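You operate a simulated robot arm through the tools that you are given. There is no shell and no other tool.

You are at the controls of a simulated robot arm. One attempt, no reset.

## Task
Shut the clear door, park the arm on its outline and disable it.
Fine: touch no post with the arm; the posts stay.

Only the result counts: the job must be done as asked and must still hold three seconds after the hand-in. Knocking over, shifting, dropping, spilling or breaking anything else fails it.

## Robot
A 7-joint arm with a two-finger parallel gripper, fixed in place. Base frame: the origin is on the floor under the middle of its stand, x ahead of it, y to its left, z up. Lengths are in cm, angles in rad, forces in N, time in s.
It reaches about 137.2 cm from its shoulder. Its first joint turns from -2.601 to 2.601 rad. Payload 3.43 kg.
The tool frame sits at the grasp point between the pads (the TCP): z along the fingers, y along the line on which they close. The tips reach 3 cm beyond it. Largest opening 9.4 cm; finger width 2.8, thickness 1; the body of the gripper, 5 by 9.6 cm, starts 5.5 cm behind the TCP.
Orientation is that of the tool frame in the base frame, as a unit quaternion [x, y, z, w]. With the fingers straight down and closing along the base's y, the tool's x points along the base's -x, its y along +y and its z along -z.

## Interface
- The arm moves only by the tool play_rows. Its argument "steps" is one flat list of numbers, 7 for each row, row after row: the shift along the base's x, y, z in m, then the turn, a rotation vector about the base's x, y, z in rad, then the closure, from 0 (fully open) to 1 (shut). In form: [dx, dy, dz, ax, ay, az, fingers, dx, dy, dz, ax, ay, az, fingers, ...]. A call has 1 to 20 rows; each row shifts and turns the commanded pose from where the row before left it. Each row takes 0.2 s and may step no farther than 5 cm and 0.15 rad from the row before; otherwise, or with a gripper value out of range, the whole call is refused. Where a pose cannot be reached the arm comes as near as it can. A force on the tool above 40 N (or 10 N above the force at the start of the call, whichever is more), or a blocked arm, ends the call early, and 0.2 s more pass. Each finger travels about 4.5 cm/s and halts on what it meets, pressing with about 31 N; the grip force reading is that of the motor and also rises with nothing between the fingers. The clock runs only during rows and for 0.2 s after the last one: add rows that do not move to give the fingers time. It gives the time, the measured TCP pose, the force on the tool (base axes), the opening and the grip force at its end, in the units of the frame above (readings bear some noise), with the torque about the TCP (base axes, N m) and any sound that the robot's microphone picked up, and new pictures: "views" is both (left out), scene, wrist or none.
- Cameras (640 x 400 px; columns grow to the right, rows downward): "scene" is fixed at [40.07, 65.17, 155.96]; the picture's right is [0.97, -0.22, 0.00], its down [-0.20, -0.86, -0.46] and it looks along [0.10, 0.45, -0.89] (base axes); focal length 250 px, centre (320, 200). "wrist" rides on the gripper at [7.6, 1.4, -10.2] in the tool frame; the picture's right is [-0.18, 0.98, 0.00], its down [-0.75, -0.14, -0.64] and it looks along [-0.63, -0.12, 0.77] (tool axes); focal length 243 px, centre (320, 200).
- pixel_to_xyz(camera, pixels): for up to 12 pixels [column, row] of the newest picture of that camera ("zoom" is the newest enlarged one), the place [x, y, z] in the base frame of the surface seen there, good to about 0.3 cm. No time passes.
- enlarge(camera, box): a new picture of the part [left, top, right, bottom] of that camera's present view, enlarged. No time passes.
- hand_in(): hands the job in; it is judged then, once.

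Open the gripper and draw the arm clear of the work before you hand the job in, unless the task says otherwise.

The tools are called after ">>>" as a command line: name --argument value ..., lists and objects as JSON in quotes. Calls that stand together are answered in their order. play_rows: Moves the arm, as the interface text tells. Its arguments: {"type":"object","properties":{"steps":{"type":"array","items":{"type":"number"}},"views":{"type":"string","enum":["both","scene","wrist","none"]}},"required":["steps"]} The other tools are called the same way: pixel_to_xyz (camera, pixels) gives the place of the surface under pixels of a picture; enlarge (camera, box) takes an enlarged picture of a part of a camera's view; hand_in () hands the job in.

At the start:

```text
clock: 0.0
eef_pos: [21.7, 96.4, 113.29]
orientation: [0.0, 1.0, 0.0, 0.0]
ft_force: [-0.4, 0.6, -0.2]
ft_torque: [0.0, 0.0, 0.01]
gripper_width: 9.4
grasp_force: 0.1
```

scene: 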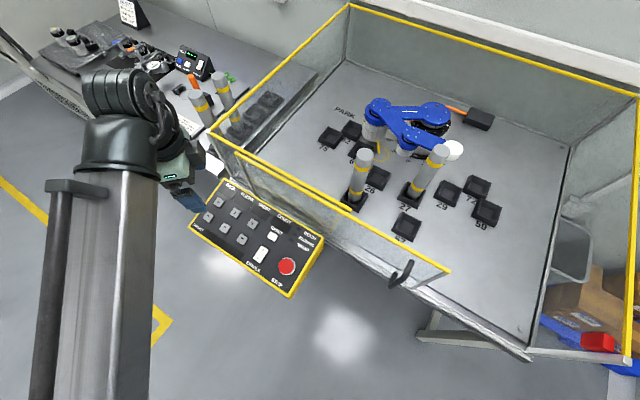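
wrist: 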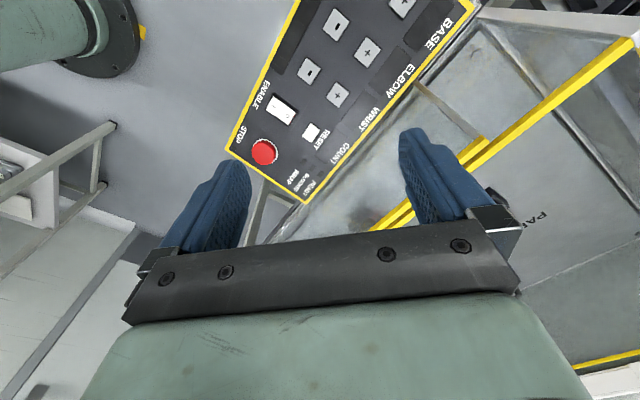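

I start by looking closely at the control panel (around pixel 255,235) and the work cell with the small blue arm (around 410,130).

>>> enlarge --camera "scene" --box '[180, 160, 340, 300]'

>>> enlarge --camera "scene" --box '[300, 70, 540, 250]'

>>> enlarge --camera "wrist" --box '[220, 0, 480, 210]'

```text
2.86 times, centred on (260, 230) of scene
```

zoom: 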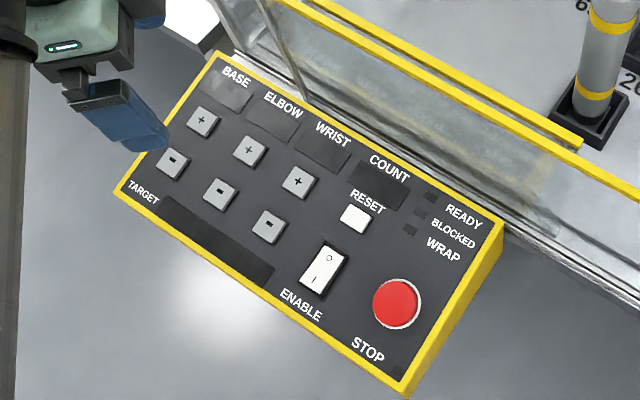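

```text
2.22 times, centred on (420, 160) of scene
```

zoom: 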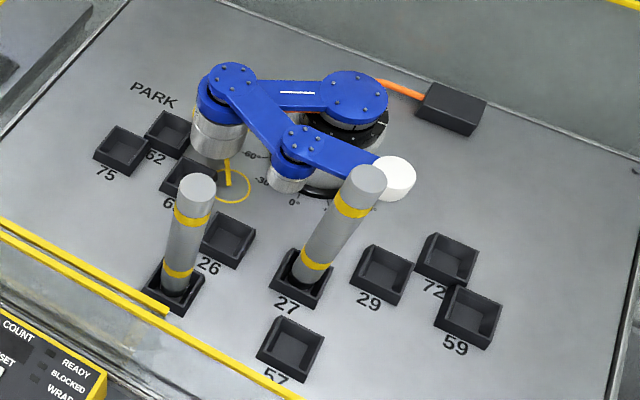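

```text
1.90 times, centred on (350, 105) of wrist
```

zoom: 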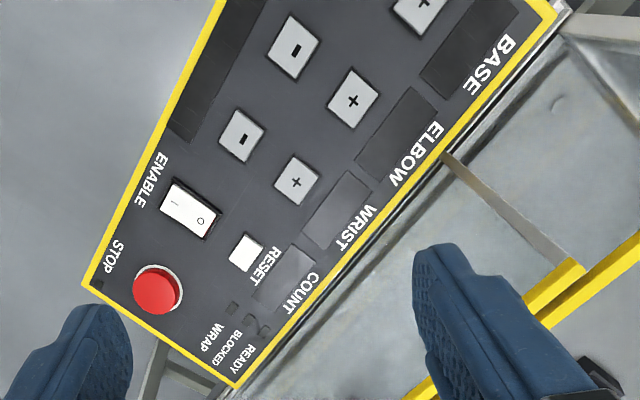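

The panel shows BASE/ELBOW/WRIST +/- keys, RESET, ENABLE rocker and a red STOP; displays are dark. I measure the panel keys and the door parts.

>>> pixel_to_xyz --camera "scene" --pixels '[[221, 202], [209, 216], [237, 213], [226, 228], [254, 224], [243, 239], [272, 237], [263, 251], [258, 259], [287, 266], [323, 238], [290, 296]]'

>>> pixel_to_xyz --camera "scene" --pixels '[[234, 152], [449, 271], [400, 275], [212, 134], [388, 280], [410, 263], [240, 155], [300, 188], [525, 355], [350, 5], [636, 95], [634, 357]]'

>>> enlarge --camera "scene" --box '[340, 210, 560, 370]'

>>> enlarge --camera "scene" --box '[190, 100, 330, 200]'

```text
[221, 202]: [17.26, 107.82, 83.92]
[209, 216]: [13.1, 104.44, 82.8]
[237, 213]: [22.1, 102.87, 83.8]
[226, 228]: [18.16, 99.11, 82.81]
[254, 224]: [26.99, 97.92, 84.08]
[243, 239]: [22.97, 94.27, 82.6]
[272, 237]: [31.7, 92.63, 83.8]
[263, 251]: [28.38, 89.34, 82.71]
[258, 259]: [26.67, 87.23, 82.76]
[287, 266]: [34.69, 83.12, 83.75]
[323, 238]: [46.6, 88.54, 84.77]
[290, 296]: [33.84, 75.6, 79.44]
```

```text
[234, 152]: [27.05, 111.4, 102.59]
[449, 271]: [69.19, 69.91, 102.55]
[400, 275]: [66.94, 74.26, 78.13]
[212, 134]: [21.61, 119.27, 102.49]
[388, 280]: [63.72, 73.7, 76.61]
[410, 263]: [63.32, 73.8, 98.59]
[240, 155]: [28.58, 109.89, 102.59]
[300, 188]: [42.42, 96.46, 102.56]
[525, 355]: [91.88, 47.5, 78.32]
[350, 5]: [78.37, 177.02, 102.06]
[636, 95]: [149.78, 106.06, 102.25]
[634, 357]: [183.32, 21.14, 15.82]
```

```text
2.50 times, centred on (450, 290) of scene
```

zoom: 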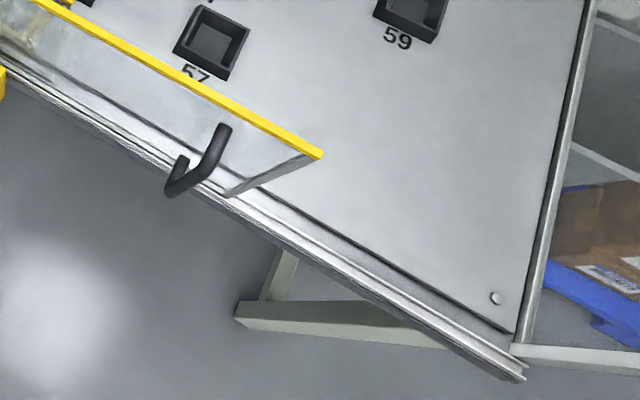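

```text
4.00 times, centred on (260, 150) of scene
```

zoom: 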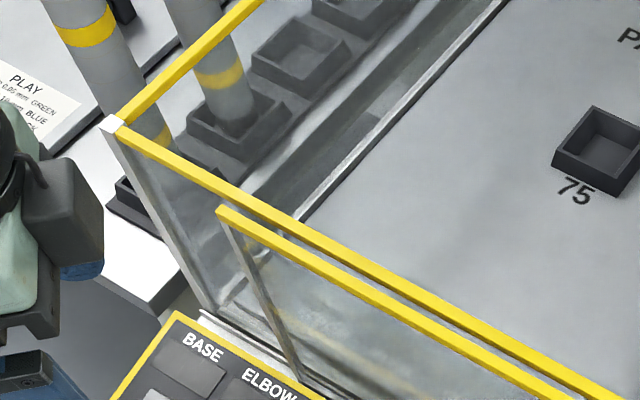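

The door slides along the front rail, with a handle at about (402,273). I look for notes/cards in the scene at (130,12) and (188,125), and measure the handle.

>>> enlarge --camera "scene" --box '[100, 0, 180, 50]'

>>> enlarge --camera "scene" --box '[150, 40, 250, 150]'

>>> enlarge --camera "scene" --box '[330, 90, 470, 190]'

>>> enlarge --camera "scene" --box '[380, 245, 460, 295]'

```text
8.00 times, centred on (140, 25) of scene
```

zoom: 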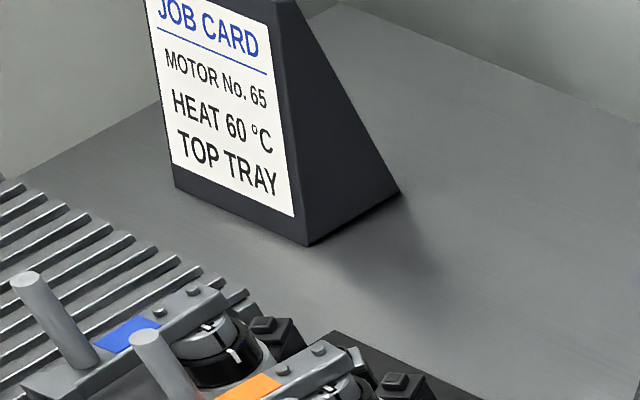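

```text
3.64 times, centred on (200, 95) of scene
```

zoom: 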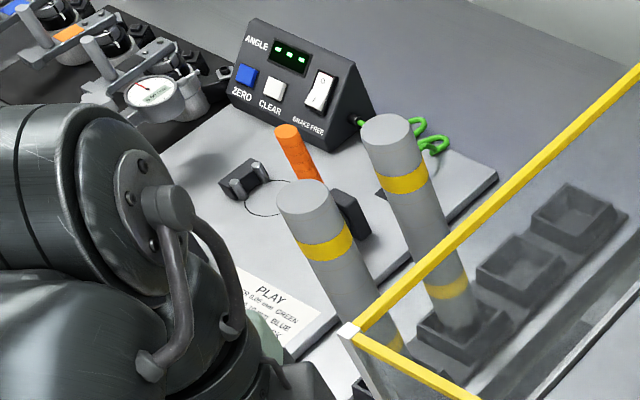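

```text
4.00 times, centred on (400, 140) of scene
```

zoom: 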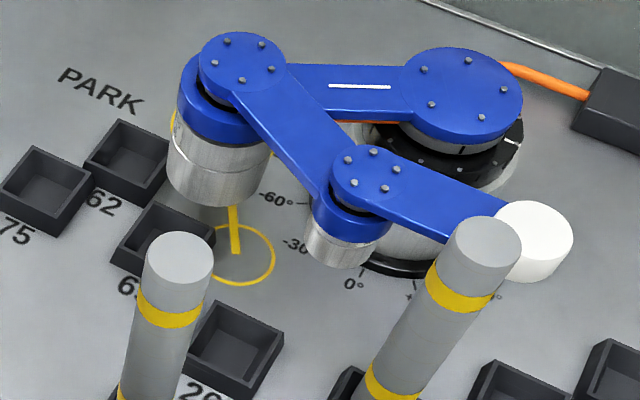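

```text
8.00 times, centred on (420, 270) of scene
```

zoom: 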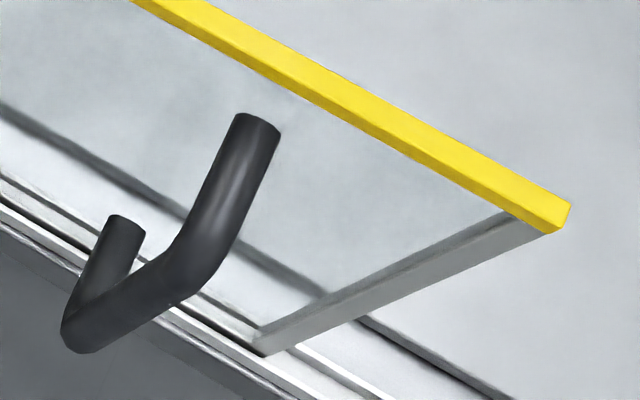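

Now I measure the handle's points on the zoom (bar from (95,325) to (250,130)), then the blue arm's joints and posts.

>>> pixel_to_xyz --camera "zoom" --pixels '[[125, 225], [100, 265], [80, 330], [90, 345], [190, 265], [215, 200], [245, 130], [270, 125], [130, 315], [180, 300], [555, 220], [290, 340]]'

>>> pixel_to_xyz --camera "scene" --pixels '[[434, 113], [381, 105], [415, 137], [410, 140], [453, 150], [365, 155], [440, 151], [355, 203], [412, 195], [385, 150], [345, 113], [480, 118]]'

```text
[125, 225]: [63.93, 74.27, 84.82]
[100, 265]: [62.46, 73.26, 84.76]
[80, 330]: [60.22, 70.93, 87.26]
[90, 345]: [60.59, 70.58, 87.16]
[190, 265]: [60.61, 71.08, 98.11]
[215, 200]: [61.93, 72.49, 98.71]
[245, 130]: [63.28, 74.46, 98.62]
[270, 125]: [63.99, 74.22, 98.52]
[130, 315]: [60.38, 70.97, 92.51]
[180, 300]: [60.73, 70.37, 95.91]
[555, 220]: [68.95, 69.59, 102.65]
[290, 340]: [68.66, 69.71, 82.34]
```

```text
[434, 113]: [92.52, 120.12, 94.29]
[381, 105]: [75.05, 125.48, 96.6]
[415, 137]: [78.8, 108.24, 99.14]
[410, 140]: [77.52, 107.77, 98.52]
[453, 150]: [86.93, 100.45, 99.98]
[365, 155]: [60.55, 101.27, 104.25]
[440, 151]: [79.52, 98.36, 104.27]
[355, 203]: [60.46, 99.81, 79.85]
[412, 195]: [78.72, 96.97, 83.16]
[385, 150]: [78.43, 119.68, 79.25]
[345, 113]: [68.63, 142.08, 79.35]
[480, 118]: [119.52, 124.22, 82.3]
```

The handle is a vertical U-bar about 4.8 cm in front of the door, d-centre near (61.3,71.8), top at z≈98.5. I fly above it at z≈113 with the gripper turned 45° so it closes along the sliding direction.

>>> play_rows --steps '[0.0396, -0.02465, 0, 0, 0, 0.0785, 0, 0.0396, -0.02465, 0, 0, 0, 0.0785, 0, 0.0396, -0.02465, 0, 0, 0, 0.0785, 0, 0.0396, -0.02465, 0, 0, 0, 0.0785, 0, 0.0396, -0.02465, 0, 0, 0, 0.0785, 0, 0.0396, -0.02465, 0, 0, 0, 0.0785, 0, 0.0396, -0.02465, 0, 0, 0, 0.0785, 0, 0.0396, -0.02465, 0, 0, 0, 0.0785, 0, 0.0396, -0.02465, 0, 0, 0, 0.0785, 0, 0.0396, -0.02465, 0, 0, 0, 0.0785, 0, 0, 0, 0, 0, 0, 0, 0]' --views "both"

```text
clock: 2.4
eef_pos: [61.51, 71.8, 113.23]
orientation: [-0.384, 0.923, 0.0, 0.0]
ft_force: [-0.4, -0.4, 0.4]
ft_torque: [-0.02, 0.06, -0.02]
gripper_width: 9.39
grasp_force: 0.1
```

scene: 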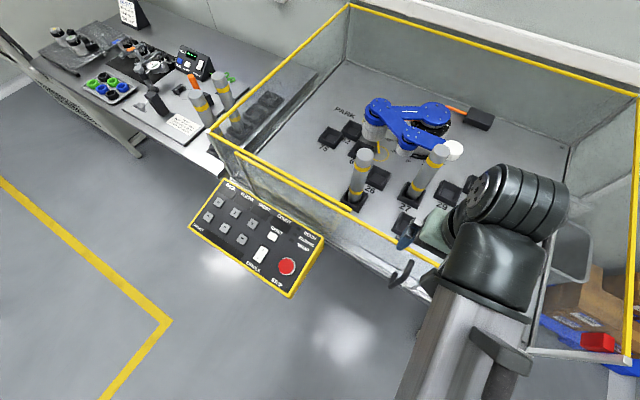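
wrist: 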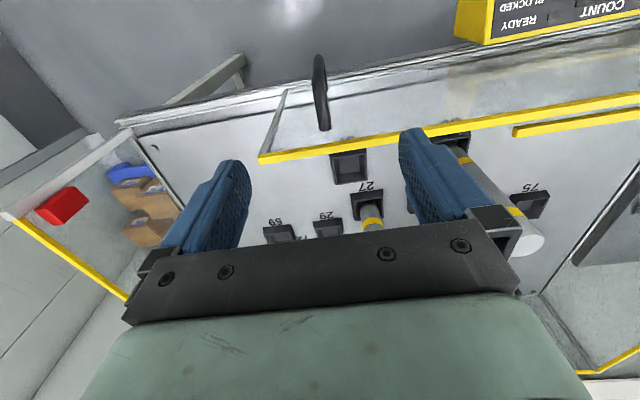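

The wrist view shows the handle top at (320,90) centred between the fingers. I check its position and then descend.

>>> pixel_to_xyz --camera "wrist" --pixels '[[319, 60], [317, 80], [323, 110], [325, 127], [331, 80], [265, 157], [640, 95], [300, 148]]'

>>> enlarge --camera "wrist" --box '[220, 20, 460, 170]'

```text
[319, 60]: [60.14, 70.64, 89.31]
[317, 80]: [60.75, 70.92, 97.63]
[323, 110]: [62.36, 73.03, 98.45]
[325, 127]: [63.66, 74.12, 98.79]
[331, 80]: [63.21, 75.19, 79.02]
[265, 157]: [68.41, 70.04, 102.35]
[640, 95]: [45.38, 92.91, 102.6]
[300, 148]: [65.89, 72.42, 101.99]
```

```text
2.67 times, centred on (340, 95) of wrist
```

zoom: 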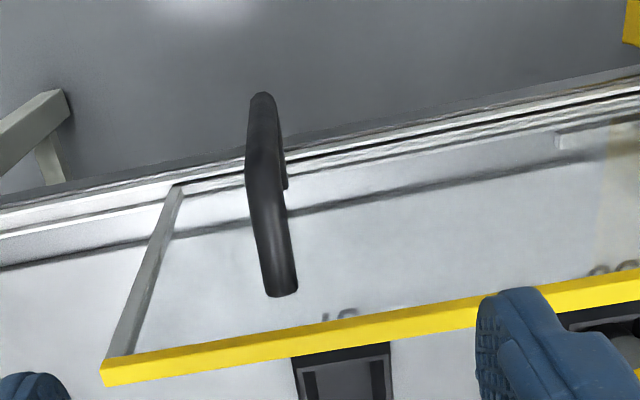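

The bar is centred near (60.8,71.3), so I shift 0.5 cm outward and descend to z≈96, then close on it.

>>> play_rows --steps '[-0.003, -0.003, -0.035, 0, 0, 0, 0, -0.002, -0.002, -0.035, 0, 0, 0, 0, 0, 0, -0.035, 0, 0, 0, 0, 0, 0, -0.035, 0, 0, 0, 0, 0, 0, -0.03, 0, 0, 0, 0, 0, 0, 0, 0, 0, 0, 0]' --views "wrist"

```text
clock: 3.8
eef_pos: [60.66, 71.29, 96.52]
orientation: [-0.383, 0.924, -0.001, 0.0]
ft_force: [0.3, 0.9, 0.2]
ft_torque: [-0.01, 0.0, -0.01]
gripper_width: 9.39
grasp_force: 0.1
```

wrist: 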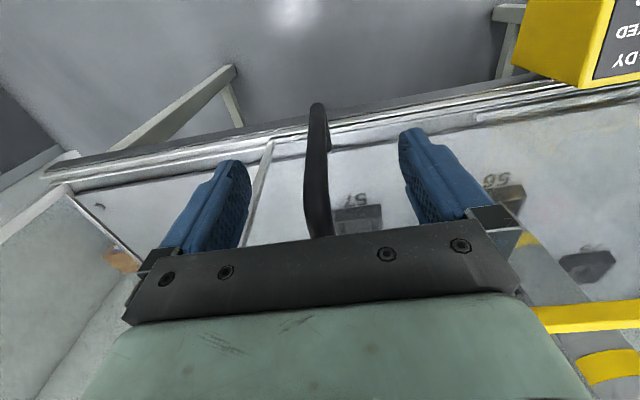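

The handle (column 318) is between the fingers. I close the gripper on it.

>>> play_rows --steps '[0, 0, 0, 0, 0, 0, 1, 0, 0, 0, 0, 0, 0, 1, 0, 0, 0, 0, 0, 0, 1, 0, 0, 0, 0, 0, 0, 1, 0, 0, 0, 0, 0, 0, 1, 0, 0, 0, 0, 0, 0, 1]' --views "wrist"

```text
clock: 5.2
eef_pos: [60.75, 71.24, 96.52]
orientation: [-0.383, 0.924, 0.001, -0.001]
ft_force: [0.1, -1.7, -0.4]
ft_torque: [0.04, -0.05, 0.03]
gripper_width: 1.81
grasp_force: 44.0
```

wrist: 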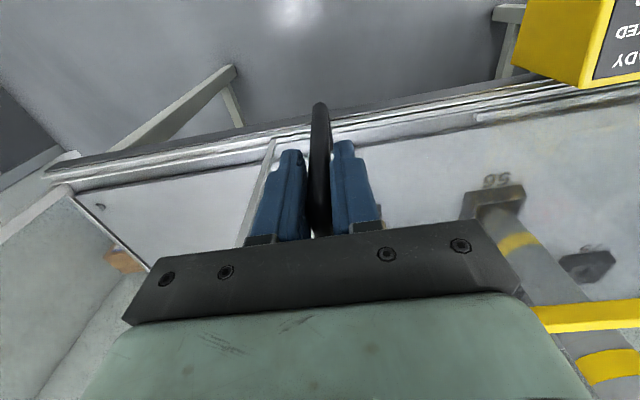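

Grip holds at 1.81 cm. Now I slide the door along (0.7125,-0.7016), 20 cm first.

>>> play_rows --steps '[0.0071, -0.007, 0, 0, 0, 0, 1, 0.0143, -0.014, 0, 0, 0, 0, 1, 0.0178, -0.0175, 0, 0, 0, 0, 1, 0.0178, -0.0175, 0, 0, 0, 0, 1, 0.0178, -0.0175, 0, 0, 0, 0, 1, 0.0178, -0.0175, 0, 0, 0, 0, 1, 0.0178, -0.0175, 0, 0, 0, 0, 1, 0.0178, -0.0175, 0, 0, 0, 0, 1, 0.0143, -0.014, 0, 0, 0, 0, 1]' --views "both"

```text
clock: 7.2
eef_pos: [75.16, 56.86, 96.34]
orientation: [-0.382, 0.924, 0.001, 0.001]
ft_force: [9.5, 8.0, 24.2]
ft_torque: [0.81, -0.66, -0.28]
gripper_width: 1.82
grasp_force: 45.1
```

scene: 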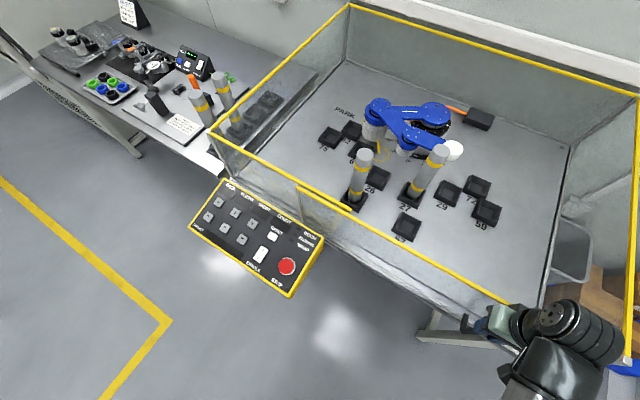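
wrist: 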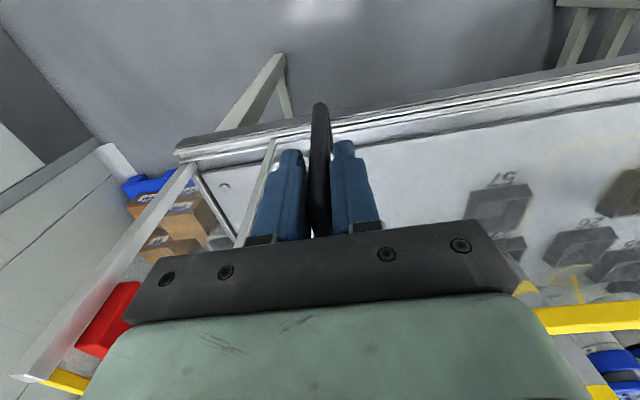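

The door moved 20 cm; a 24 N upward reaction and slight inward force show off-axis strain, so I relieve it (+z, inward) and continue sliding in smaller steps along (0.707,-0.707).

>>> play_rows --steps '[0.003, 0.003, 0.003, 0, 0, 0, 1, 0.0071, -0.0071, 0, 0, 0, 0, 1, 0.0106, -0.0106, 0, 0, 0, 0, 1, 0.0106, -0.0106, 0, 0, 0, 0, 1, 0.0106, -0.0106, 0, 0, 0, 0, 1]' --views "both"

```text
clock: 8.4
eef_pos: [79.15, 53.4, 96.7]
orientation: [-0.382, 0.924, -0.001, -0.002]
ft_force: [-21.0, -20.8, -13.3]
ft_torque: [0.06, -0.07, 0.0]
gripper_width: 1.81
grasp_force: 45.2
```

scene: 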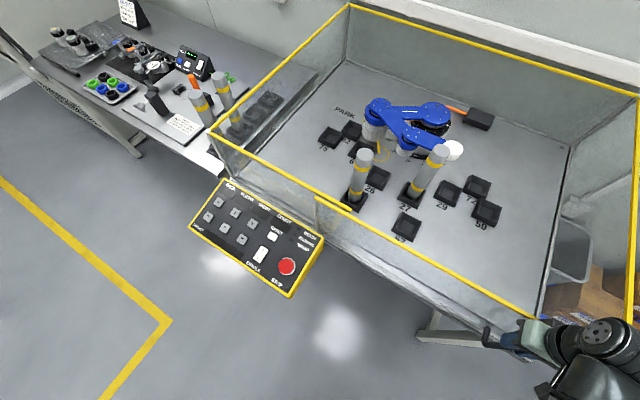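
wrist: 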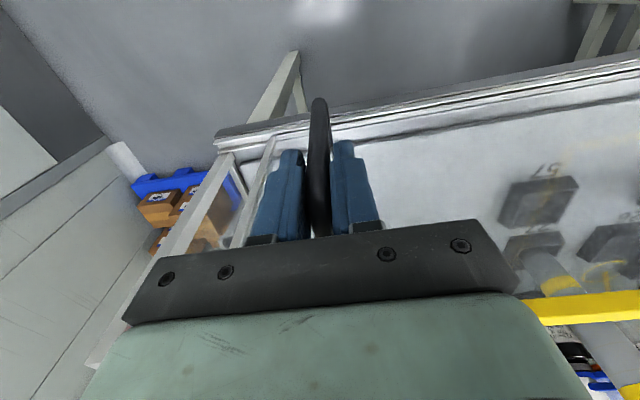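

Over-corrected (−21,−21,−13 N), so I back off by 0.2 cm and 0.1 cm and continue; the door's trailing edge is now at about (318,198), still overlapping the fixed panel end at (351,211).

>>> play_rows --steps '[-0.0021, -0.0021, -0.0011, 0, 0, 0, 1, 0.0071, -0.0071, 0, 0, 0, 0, 1, 0.0071, -0.0071, 0, 0, 0, 0, 1, 0.0071, -0.0071, 0, 0, 0, 0, 1, 0.0071, -0.0071, 0, 0, 0, 0, 1]' --views "both"

```text
clock: 9.6
eef_pos: [81.85, 50.57, 96.69]
orientation: [-0.383, 0.924, 0.001, 0.002]
ft_force: [5.6, 6.7, -0.5]
ft_torque: [0.8, -0.86, -0.03]
gripper_width: 1.8
grasp_force: 45.0
```

scene: 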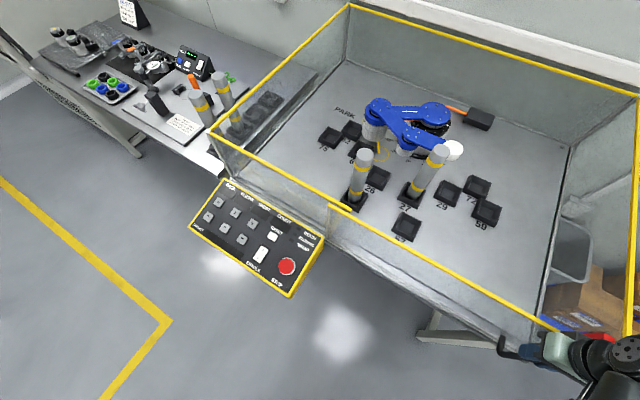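
wrist: 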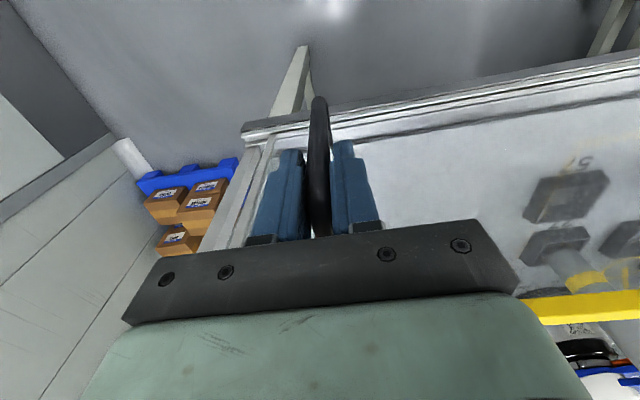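

Forces are small and the door edge nears the side frame; I keep sliding in 1 cm steps until it stops.

>>> play_rows --steps '[0.0071, -0.0071, 0, 0, 0, 0, 1, 0.0071, -0.0071, 0, 0, 0, 0, 1, 0.0071, -0.0071, 0, 0, 0, 0, 1, 0.0071, -0.0071, 0, 0, 0, 0, 1]' --views "both"

```text
clock: 10.6
eef_pos: [84.33, 48.36, 96.67]
orientation: [-0.386, 0.923, 0.004, -0.001]
ft_force: [-17.9, 31.2, 9.2]
ft_torque: [-0.28, -0.31, 0.31]
gripper_width: 1.79
grasp_force: 44.8
```

scene: 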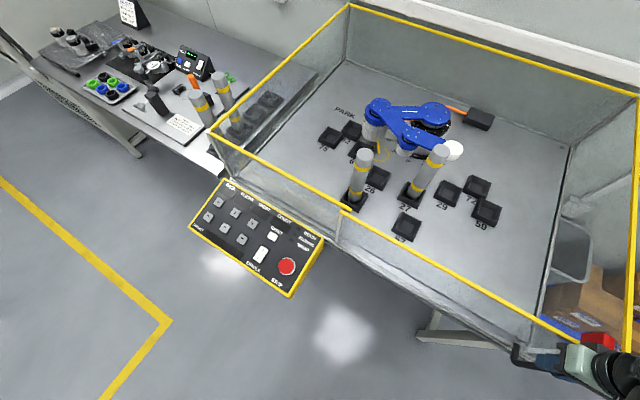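
wrist: 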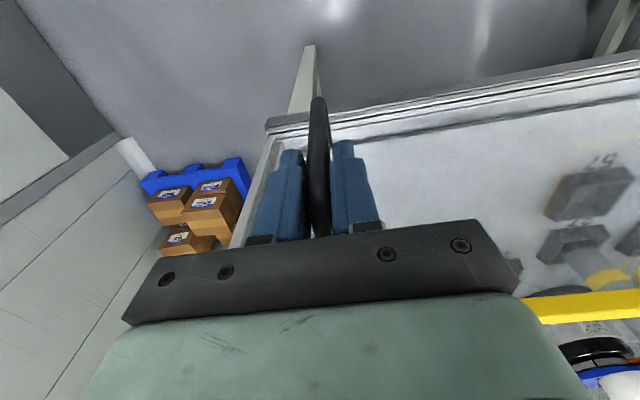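

A 35 N force against the motion says the door met its stop. I push slightly more to see if it moves further.

>>> play_rows --steps '[0.0025, -0.0025, 0, 0, 0, 0, 1, 0, 0, 0, 0, 0, 0, 1]' --views "both"

>>> enlarge --camera "scene" --box '[480, 280, 640, 400]'

>>> enlarge --camera "scene" --box '[300, 170, 400, 240]'

```text
clock: 10.9
eef_pos: [84.28, 48.28, 96.73]
orientation: [-0.387, 0.922, 0.007, -0.003]
ft_force: [-7.2, 9.3, 3.0]
ft_torque: [-0.48, 0.12, 0.09]
gripper_width: 1.79
grasp_force: 45.1
stopped in row 1: the force on the tool passed its limit at 50 N (the readings are from after the stop); the commanded pose is now the measured one
```

scene: 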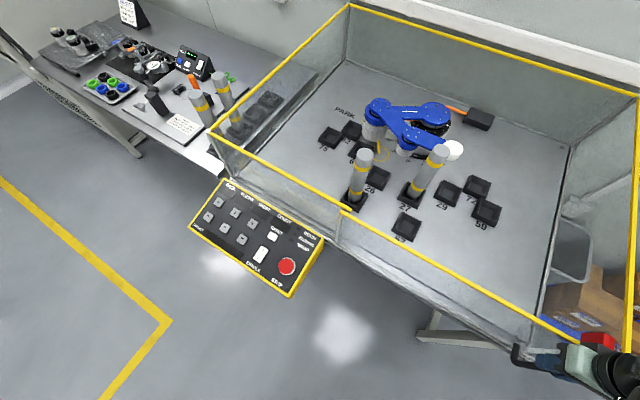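
wrist: 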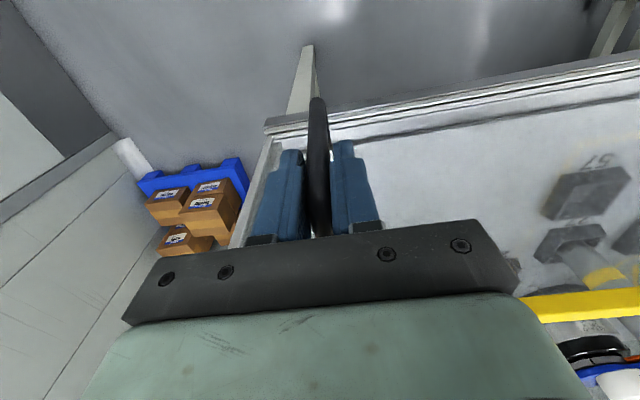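

```text
3.33 times, centred on (560, 340) of scene
```

zoom: 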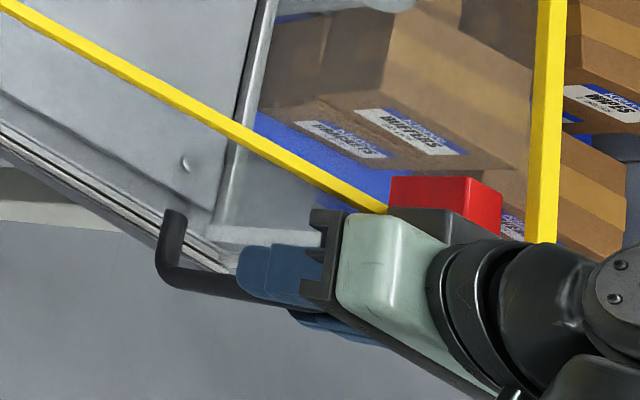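

```text
5.71 times, centred on (350, 205) of scene
```

zoom: 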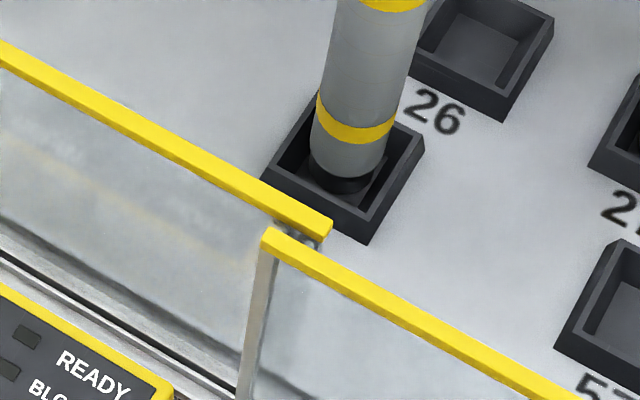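

The door is shut against its stop, with the trailing edge still overlapping the fixed panel. I open the fingers partly and rise straight up.

>>> play_rows --steps '[0, 0, 0, 0, 0, 0, 0.5, 0, 0, 0, 0, 0, 0, 0.5, 0, 0, 0, 0, 0, 0, 0.5, 0, 0, 0.03, 0, 0, 0, 0.5, 0, 0, 0.04, 0, 0, 0, 0.5, 0, 0, 0.05, 0, 0, 0, 0.5, 0, 0, 0.05, 0, 0, 0, 0.5]' --views "both"

```text
clock: 12.6
eef_pos: [84.3, 47.94, 114.12]
orientation: [-0.386, 0.922, 0.006, -0.003]
ft_force: [0.4, -0.2, 0.4]
ft_torque: [0.0, 0.01, -0.02]
gripper_width: 4.71
grasp_force: 0.1
```

scene: 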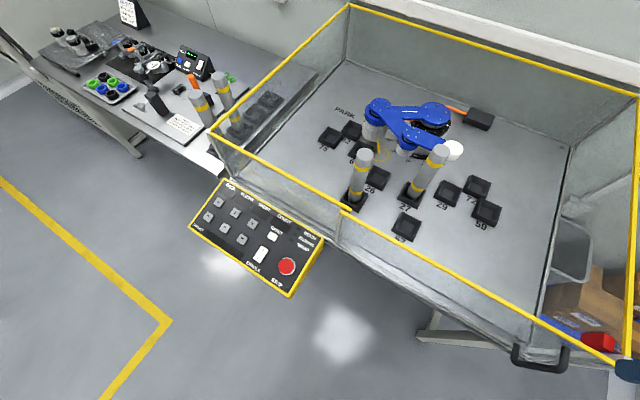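
wrist: 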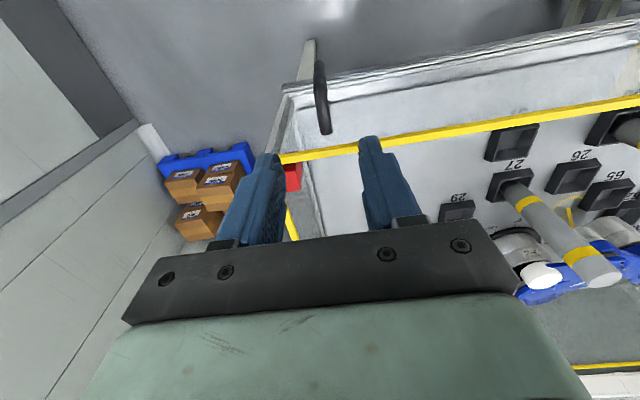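

The door is free and shut. I zoom into the blue arm and the yellow PARK outline to understand the target pose.

>>> enlarge --camera "scene" --box '[350, 85, 430, 175]'

>>> enlarge --camera "scene" --box '[400, 90, 500, 170]'

>>> enlarge --camera "scene" --box '[200, 180, 340, 300]'

```text
4.44 times, centred on (390, 130) of scene
```

zoom: 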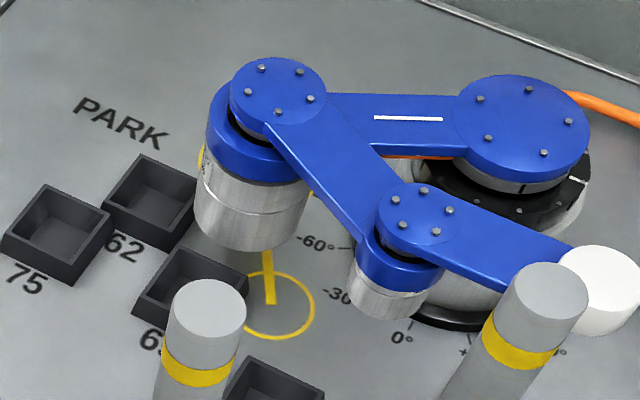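

```text
5.00 times, centred on (450, 130) of scene
```

zoom: 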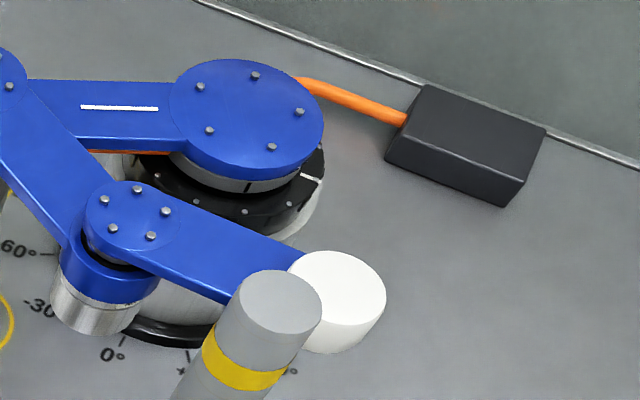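

```text
3.33 times, centred on (270, 240) of scene
```

zoom: 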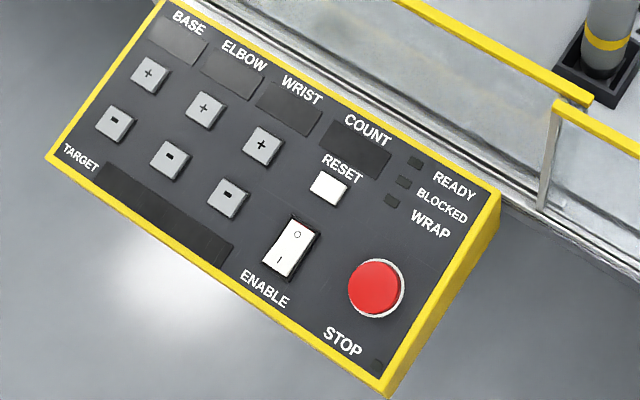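

I measure the rocker's two ends, RESET and panel points from the zoom, and fly toward the panel at z≈114 with the gripper closed.

>>> pixel_to_xyz --camera "zoom" --pixels '[[299, 230], [292, 247], [285, 265], [278, 262], [305, 225], [328, 188], [375, 287], [150, 76], [114, 125], [228, 198], [263, 147], [250, 240]]'

>>> play_rows --steps '[-0.0409, 0.0286, 0, 0, 0, 0, 1, -0.0409, 0.0286, 0, 0, 0, 0, 1, -0.0409, 0.0286, 0, 0, 0, 0, 1, -0.0409, 0.0286, 0, 0, 0, 0, 1, -0.0409, 0.0286, 0, 0, 0, 0, 1, -0.0409, 0.0286, 0, 0, 0, 0, 1, -0.0409, 0.0286, 0, 0, 0, 0, 1, -0.0409, 0.0286, 0, 0, 0, 0, 1, -0.0409, 0.0286, 0, 0, 0, 0, 1, -0.0409, 0.0286, 0, 0, 0, 0, 1, -0.0409, 0.0286, 0, 0, 0, 0, 1, -0.0409, 0.0286, 0, 0, 0, 0, 1, -0.0409, 0.0286, 0, 0.0765, -0.079, 0, 1, -0.0409, 0.0286, 0, 0.0765, -0.079, 0, 1, 0, 0, 0, 0, 0, 0, 1]' --views "both"

```text
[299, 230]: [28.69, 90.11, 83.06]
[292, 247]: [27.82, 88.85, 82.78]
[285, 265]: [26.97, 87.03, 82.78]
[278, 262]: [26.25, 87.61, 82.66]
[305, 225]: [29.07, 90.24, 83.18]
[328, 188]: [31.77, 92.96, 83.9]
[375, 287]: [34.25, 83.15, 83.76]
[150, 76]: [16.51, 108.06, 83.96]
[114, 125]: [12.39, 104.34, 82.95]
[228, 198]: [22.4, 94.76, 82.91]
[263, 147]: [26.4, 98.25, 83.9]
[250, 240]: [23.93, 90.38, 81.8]
```

```text
clock: 15.8
eef_pos: [26.83, 88.6, 113.37]
orientation: [-0.384, 0.917, 0.045, 0.101]
ft_force: [0.4, 0.1, 0.0]
ft_torque: [-0.02, 0.0, -0.01]
gripper_width: 0.01
grasp_force: 30.7
```

scene: 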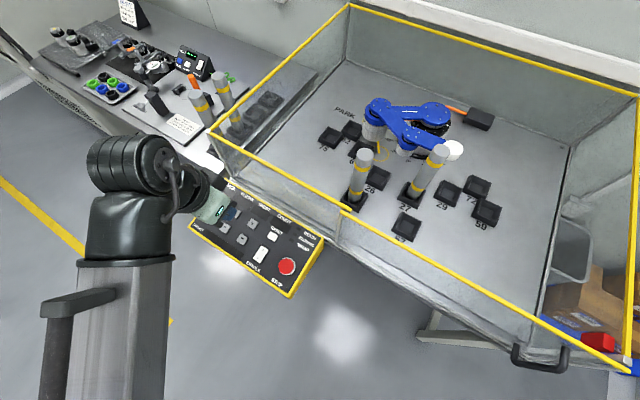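
wrist: 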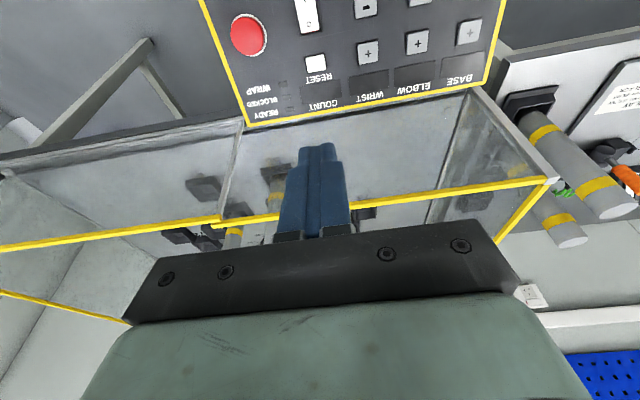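

The I end of the rocker sits higher (pressed at O = disabled). I hover the closed fingertips 3 cm above the I half, around (26.7,87.5,82.9).

>>> play_rows --steps '[-0.001, -0.003, -0.045, 0, 0, 0, 1, -0.001, -0.003, -0.045, 0, 0, 0, 1, -0.001, -0.003, -0.045, 0, 0, 0, 1, -0.001, -0.003, -0.045, 0, 0, 0, 1, -0.001, -0.003, -0.04, 0, 0, 0, 1, -0.0008, -0.0008, -0.025, 0, 0, 0, 1, 0, 0, 0, 0, 0, 0, 1]' --views "both"

```text
clock: 17.4
eef_pos: [26.83, 86.6, 89.0]
orientation: [-0.384, 0.917, 0.046, 0.1]
ft_force: [-0.3, 0.3, 0.8]
ft_torque: [-0.01, -0.02, -0.01]
gripper_width: 0.0
grasp_force: 31.5
```

scene: 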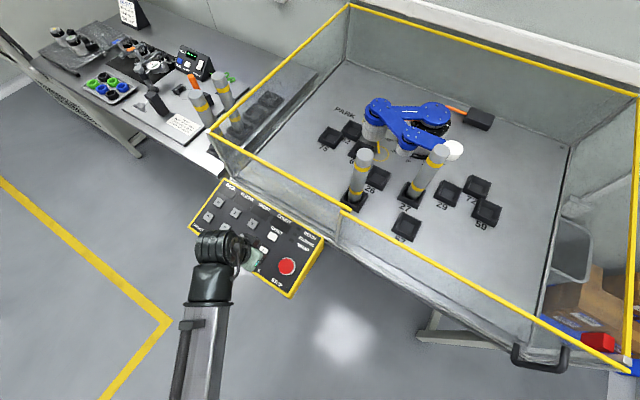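
wrist: 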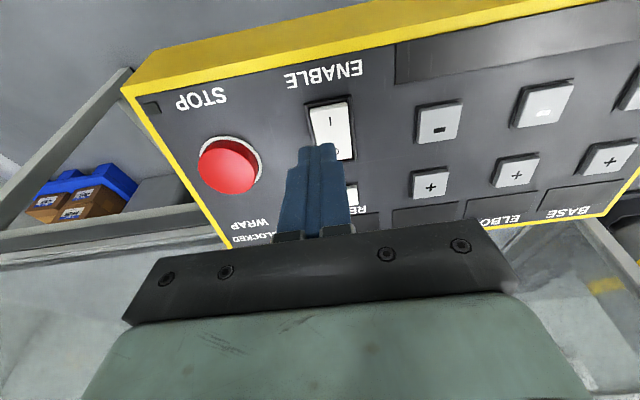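

The rocker is visible at (332,130) just beyond the fingertips at (317,150). I measure both.

>>> enlarge --camera "wrist" --box '[240, 60, 440, 220]'

>>> pixel_to_xyz --camera "wrist" --pixels '[[330, 108], [331, 120], [338, 140], [345, 155], [317, 147], [305, 150], [330, 148], [353, 192], [438, 122], [431, 184], [230, 165], [300, 110]]'

```text
2.50 times, centred on (340, 140) of wrist
```

zoom: 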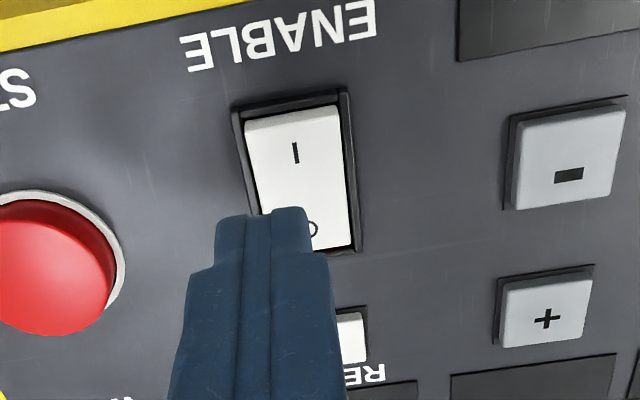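

```text
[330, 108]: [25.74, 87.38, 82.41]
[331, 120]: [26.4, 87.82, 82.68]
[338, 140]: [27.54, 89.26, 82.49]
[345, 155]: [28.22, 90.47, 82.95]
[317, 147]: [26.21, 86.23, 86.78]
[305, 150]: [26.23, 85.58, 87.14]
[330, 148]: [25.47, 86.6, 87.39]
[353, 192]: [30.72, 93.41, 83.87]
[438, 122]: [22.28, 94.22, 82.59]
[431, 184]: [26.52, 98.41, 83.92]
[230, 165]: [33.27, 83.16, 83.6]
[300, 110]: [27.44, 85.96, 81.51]
```

Tip centre is near (27.3,87.1), while the I half is near (26.4,87.5), so I shift (-0.8,+0.4) cm and press down along the tool axis, stopping at force.

>>> play_rows --steps '[-0.008, 0.004, 0, 0, 0, 0, 1, 0.0015, 0.0016, -0.0098, 0, 0, 0, 1, 0.0015, 0.0016, -0.0098, 0, 0, 0, 1, 0.00045, 0.00048, -0.0029, 0, 0, 0, 1, 0.00045, 0.00048, -0.0029, 0, 0, 0, 1, 0.00045, 0.00048, -0.0029, 0, 0, 0, 1, 0, 0, 0, 0, 0, 0, 1]' --views "both"

```text
clock: 18.9
eef_pos: [26.13, 87.53, 86.37]
orientation: [-0.384, 0.917, 0.046, 0.1]
ft_force: [-0.3, -0.9, -0.3]
ft_torque: [0.01, 0.01, 0.03]
gripper_width: 0.0
grasp_force: 30.8
```

scene: 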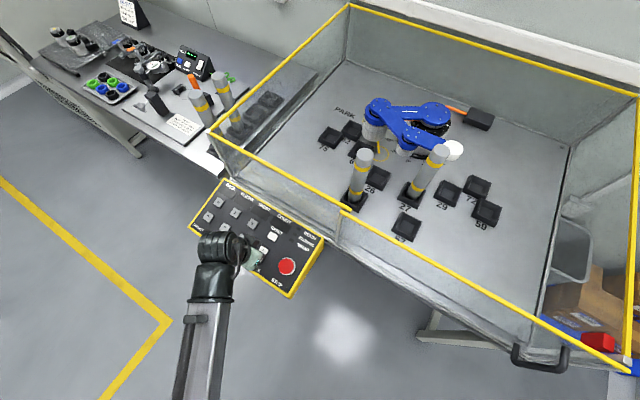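
wrist: 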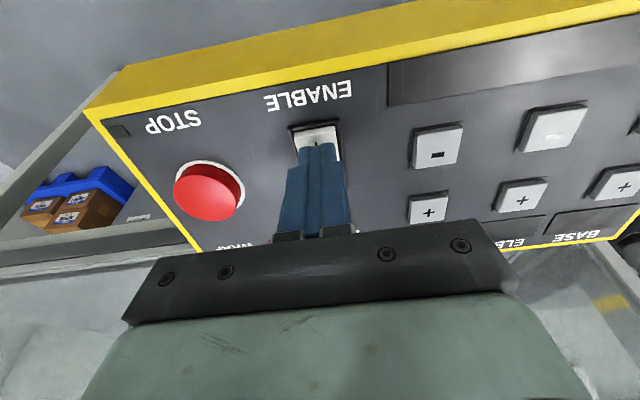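

The tip is centred on the rocker column and just above it; I shift 0.55 cm toward the I end and keep pressing in 0.3 cm steps.

>>> play_rows --steps '[-0.004, -0.004, 0, 0, 0, 0, 1, 0.00045, 0.00048, -0.0029, 0, 0, 0, 1, 0.00045, 0.00048, -0.0029, 0, 0, 0, 1, 0.0003, 0.00032, -0.0019, 0, 0, 0, 1, 0.0003, 0.00032, -0.0019, 0, 0, 0, 1, 0.0003, 0.00032, -0.0019, 0, 0, 0, 1, 0.0003, 0.00032, -0.0019, 0, 0, 0, 1]' --views "both"

```text
clock: 20.7
eef_pos: [25.99, 87.25, 85.46]
orientation: [-0.384, 0.916, 0.047, 0.102]
ft_force: [-1.0, -7.2, 12.0]
ft_torque: [-0.06, -0.15, -0.12]
gripper_width: 0.0
grasp_force: 31.0
stopped in row 7: the force on the tool passed its limit at 42 N (the readings are from after the stop); the commanded pose is now the measured one
```

scene: 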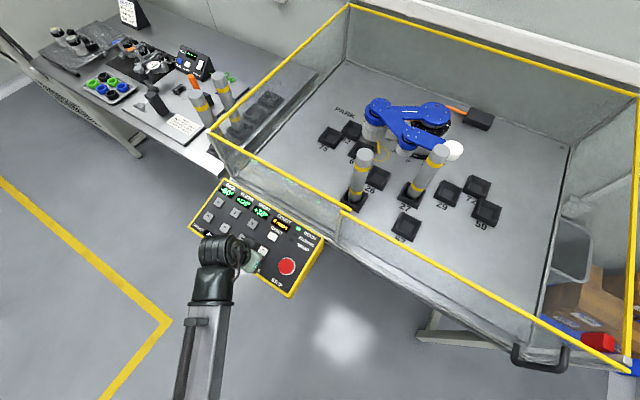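
wrist: 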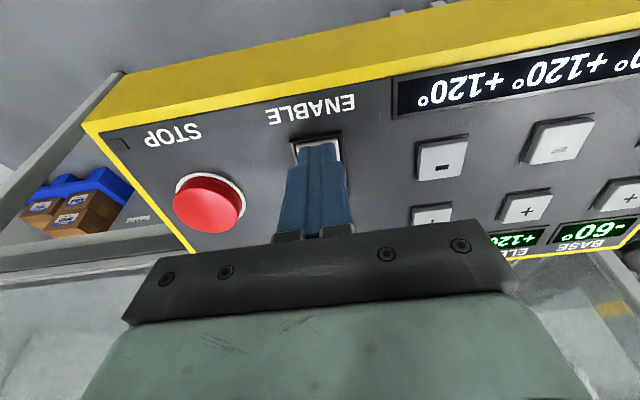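

The panel lit up: enabled. I back off along the tool axis and read the displays.

>>> play_rows --steps '[-0.003, -0.0032, 0.0195, 0, 0, 0, 1, -0.0075, -0.008, 0.0488, 0, 0, 0, 1, -0.005, -0.005, 0.0485, 0, 0, 0, 1, -0.02, -0.02, 0.04, 0, 0, 0, 1, -0.03, -0.03, 0.02, 0, 0, 0, 1, -0.03, -0.03, 0, 0, 0, 0, 1, 0, 0, 0, 0, 0, 0, 1]' --views "both"

>>> enlarge --camera "scene" --box '[180, 160, 340, 300]'

>>> enlarge --camera "wrist" --box '[320, 0, 640, 200]'

```text
clock: 22.3
eef_pos: [16.46, 77.82, 103.02]
orientation: [-0.384, 0.917, 0.046, 0.102]
ft_force: [0.0, 0.9, -1.0]
ft_torque: [0.0, -0.01, 0.0]
gripper_width: 0.0
grasp_force: 31.5
```

scene: 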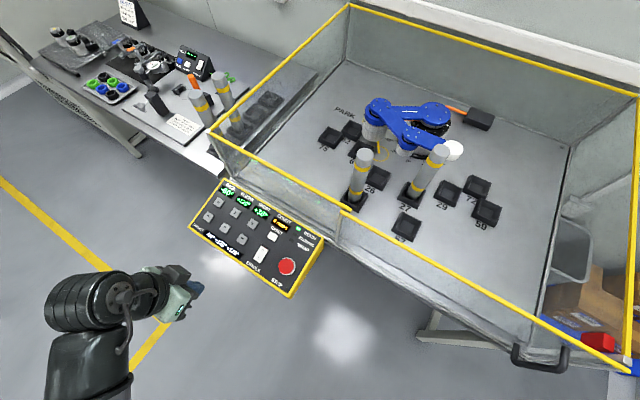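
wrist: 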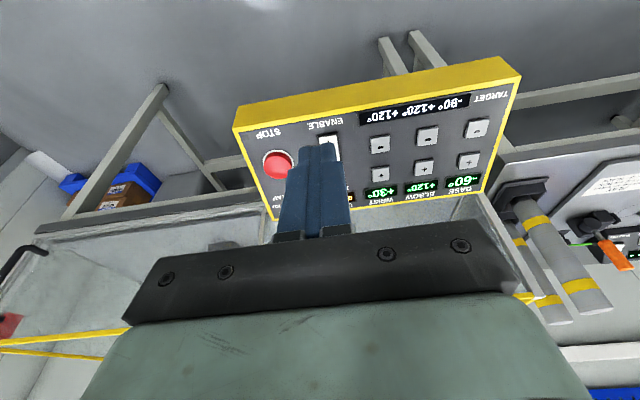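

```text
2.86 times, centred on (260, 230) of scene
```

zoom: 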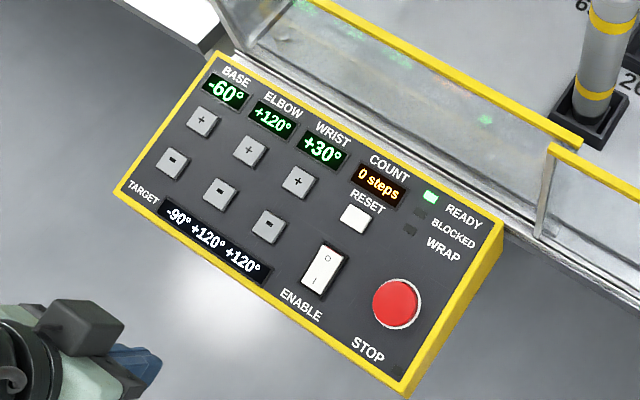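

```text
2.00 times, centred on (480, 100) of wrist
```

zoom: 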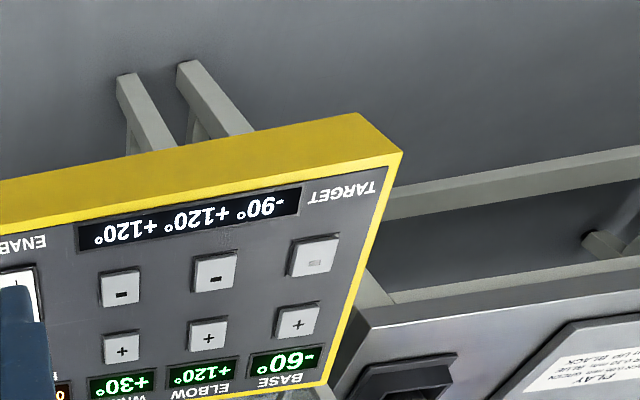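

Displays: BASE −60°, ELBOW +120°, WRIST +30°, TARGET −90° +120° +120°, 0 steps, READY green. I check the floor outline, arm joints and post positions before jogging.

>>> pixel_to_xyz --camera "scene" --pixels '[[380, 162], [390, 154], [379, 147], [376, 145], [364, 120], [402, 166], [453, 148], [455, 158], [438, 152], [365, 156], [430, 152], [420, 110]]'

>>> enlarge --camera "scene" --box '[330, 80, 490, 220]'

```text
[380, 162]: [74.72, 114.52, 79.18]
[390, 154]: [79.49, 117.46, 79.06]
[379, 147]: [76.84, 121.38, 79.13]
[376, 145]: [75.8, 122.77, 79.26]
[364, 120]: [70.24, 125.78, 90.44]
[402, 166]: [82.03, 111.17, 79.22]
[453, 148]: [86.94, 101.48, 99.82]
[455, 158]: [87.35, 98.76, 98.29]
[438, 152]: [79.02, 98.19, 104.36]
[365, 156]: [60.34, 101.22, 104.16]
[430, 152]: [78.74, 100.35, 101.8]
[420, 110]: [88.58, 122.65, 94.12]
```

```text
2.86 times, centred on (410, 150) of scene
```

zoom: 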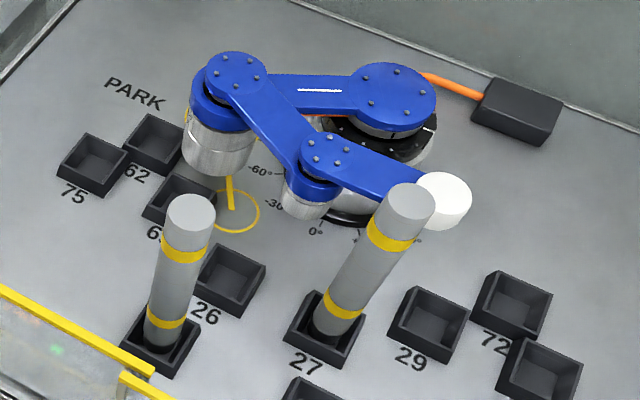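

The outline matches the target pose (wrist circle near (76,117)). Turning the base first would bring the white tip (r≈21.6) into post 27 (r≈26), so I'll turn WRIST + three times first. Moving to hover above WRIST + at (26.6,98.2,83.9).

>>> play_rows --steps '[0.0181, 0.0384, 0, 0, 0, 0, 1, 0.0181, 0.0384, 0, 0, 0, 0, 1, 0.0181, 0.0384, 0, 0, 0, 0, 1, 0.0181, 0.0384, 0, 0, 0, 0, 1, 0.0181, 0.0384, 0, 0, 0, 0, 1, 0, 0, -0.041, 0, 0, 0, 1, 0, 0, -0.041, 0, 0, 0, 1, 0, 0, -0.041, 0, 0, 0, 1, 0, 0, 0, 0, 0, 0, 1, 0, 0, 0, 0, 0, 0, 1]' --views "both"

>>> enlarge --camera "wrist" --box '[200, 40, 440, 240]'

```text
clock: 24.5
eef_pos: [25.52, 96.98, 90.56]
orientation: [-0.384, 0.917, 0.047, 0.102]
ft_force: [-0.6, 0.1, 0.6]
ft_torque: [-0.01, 0.0, -0.02]
gripper_width: 0.01
grasp_force: 30.9
```

scene: 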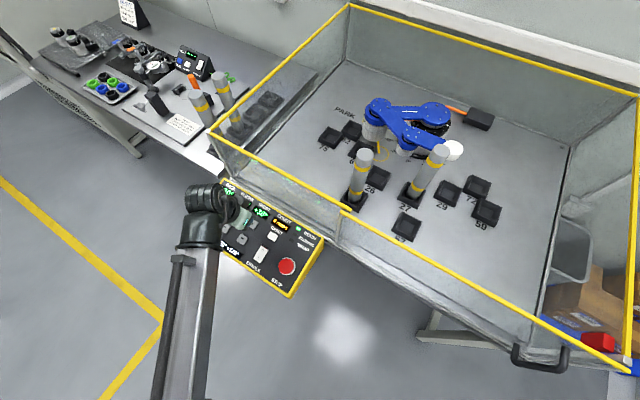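
wrist: 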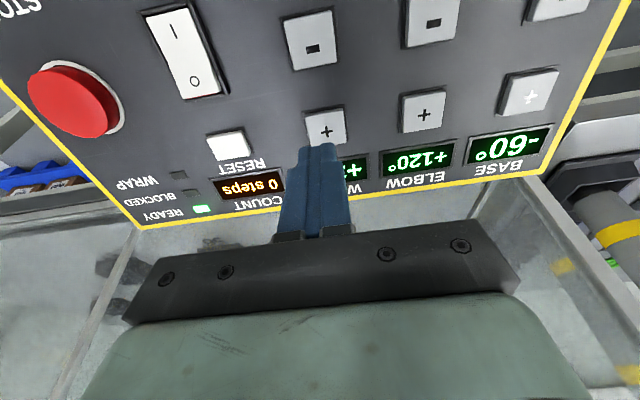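

```text
2.00 times, centred on (320, 140) of wrist
```

zoom: 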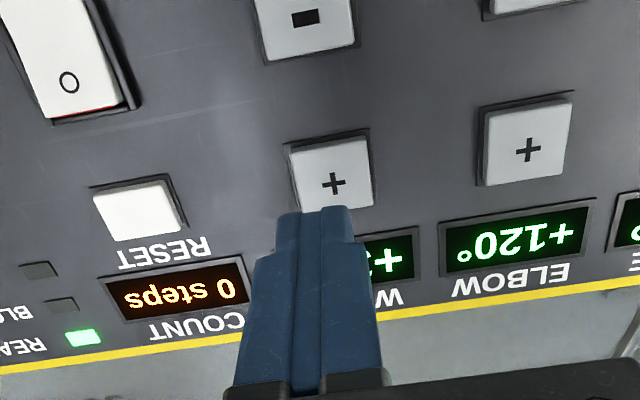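

The + key sits at (326,125) straight ahead of the fingertips. I verify its position before pressing.

>>> pixel_to_xyz --camera "wrist" --pixels '[[326, 125], [315, 118], [340, 116], [342, 138], [326, 131], [317, 147], [425, 112], [310, 40]]'

```text
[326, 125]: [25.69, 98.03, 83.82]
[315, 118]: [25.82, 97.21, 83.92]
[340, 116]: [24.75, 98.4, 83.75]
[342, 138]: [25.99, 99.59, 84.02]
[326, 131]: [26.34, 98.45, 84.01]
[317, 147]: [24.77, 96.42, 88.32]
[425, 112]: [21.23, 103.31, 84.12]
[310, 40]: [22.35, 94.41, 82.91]
```

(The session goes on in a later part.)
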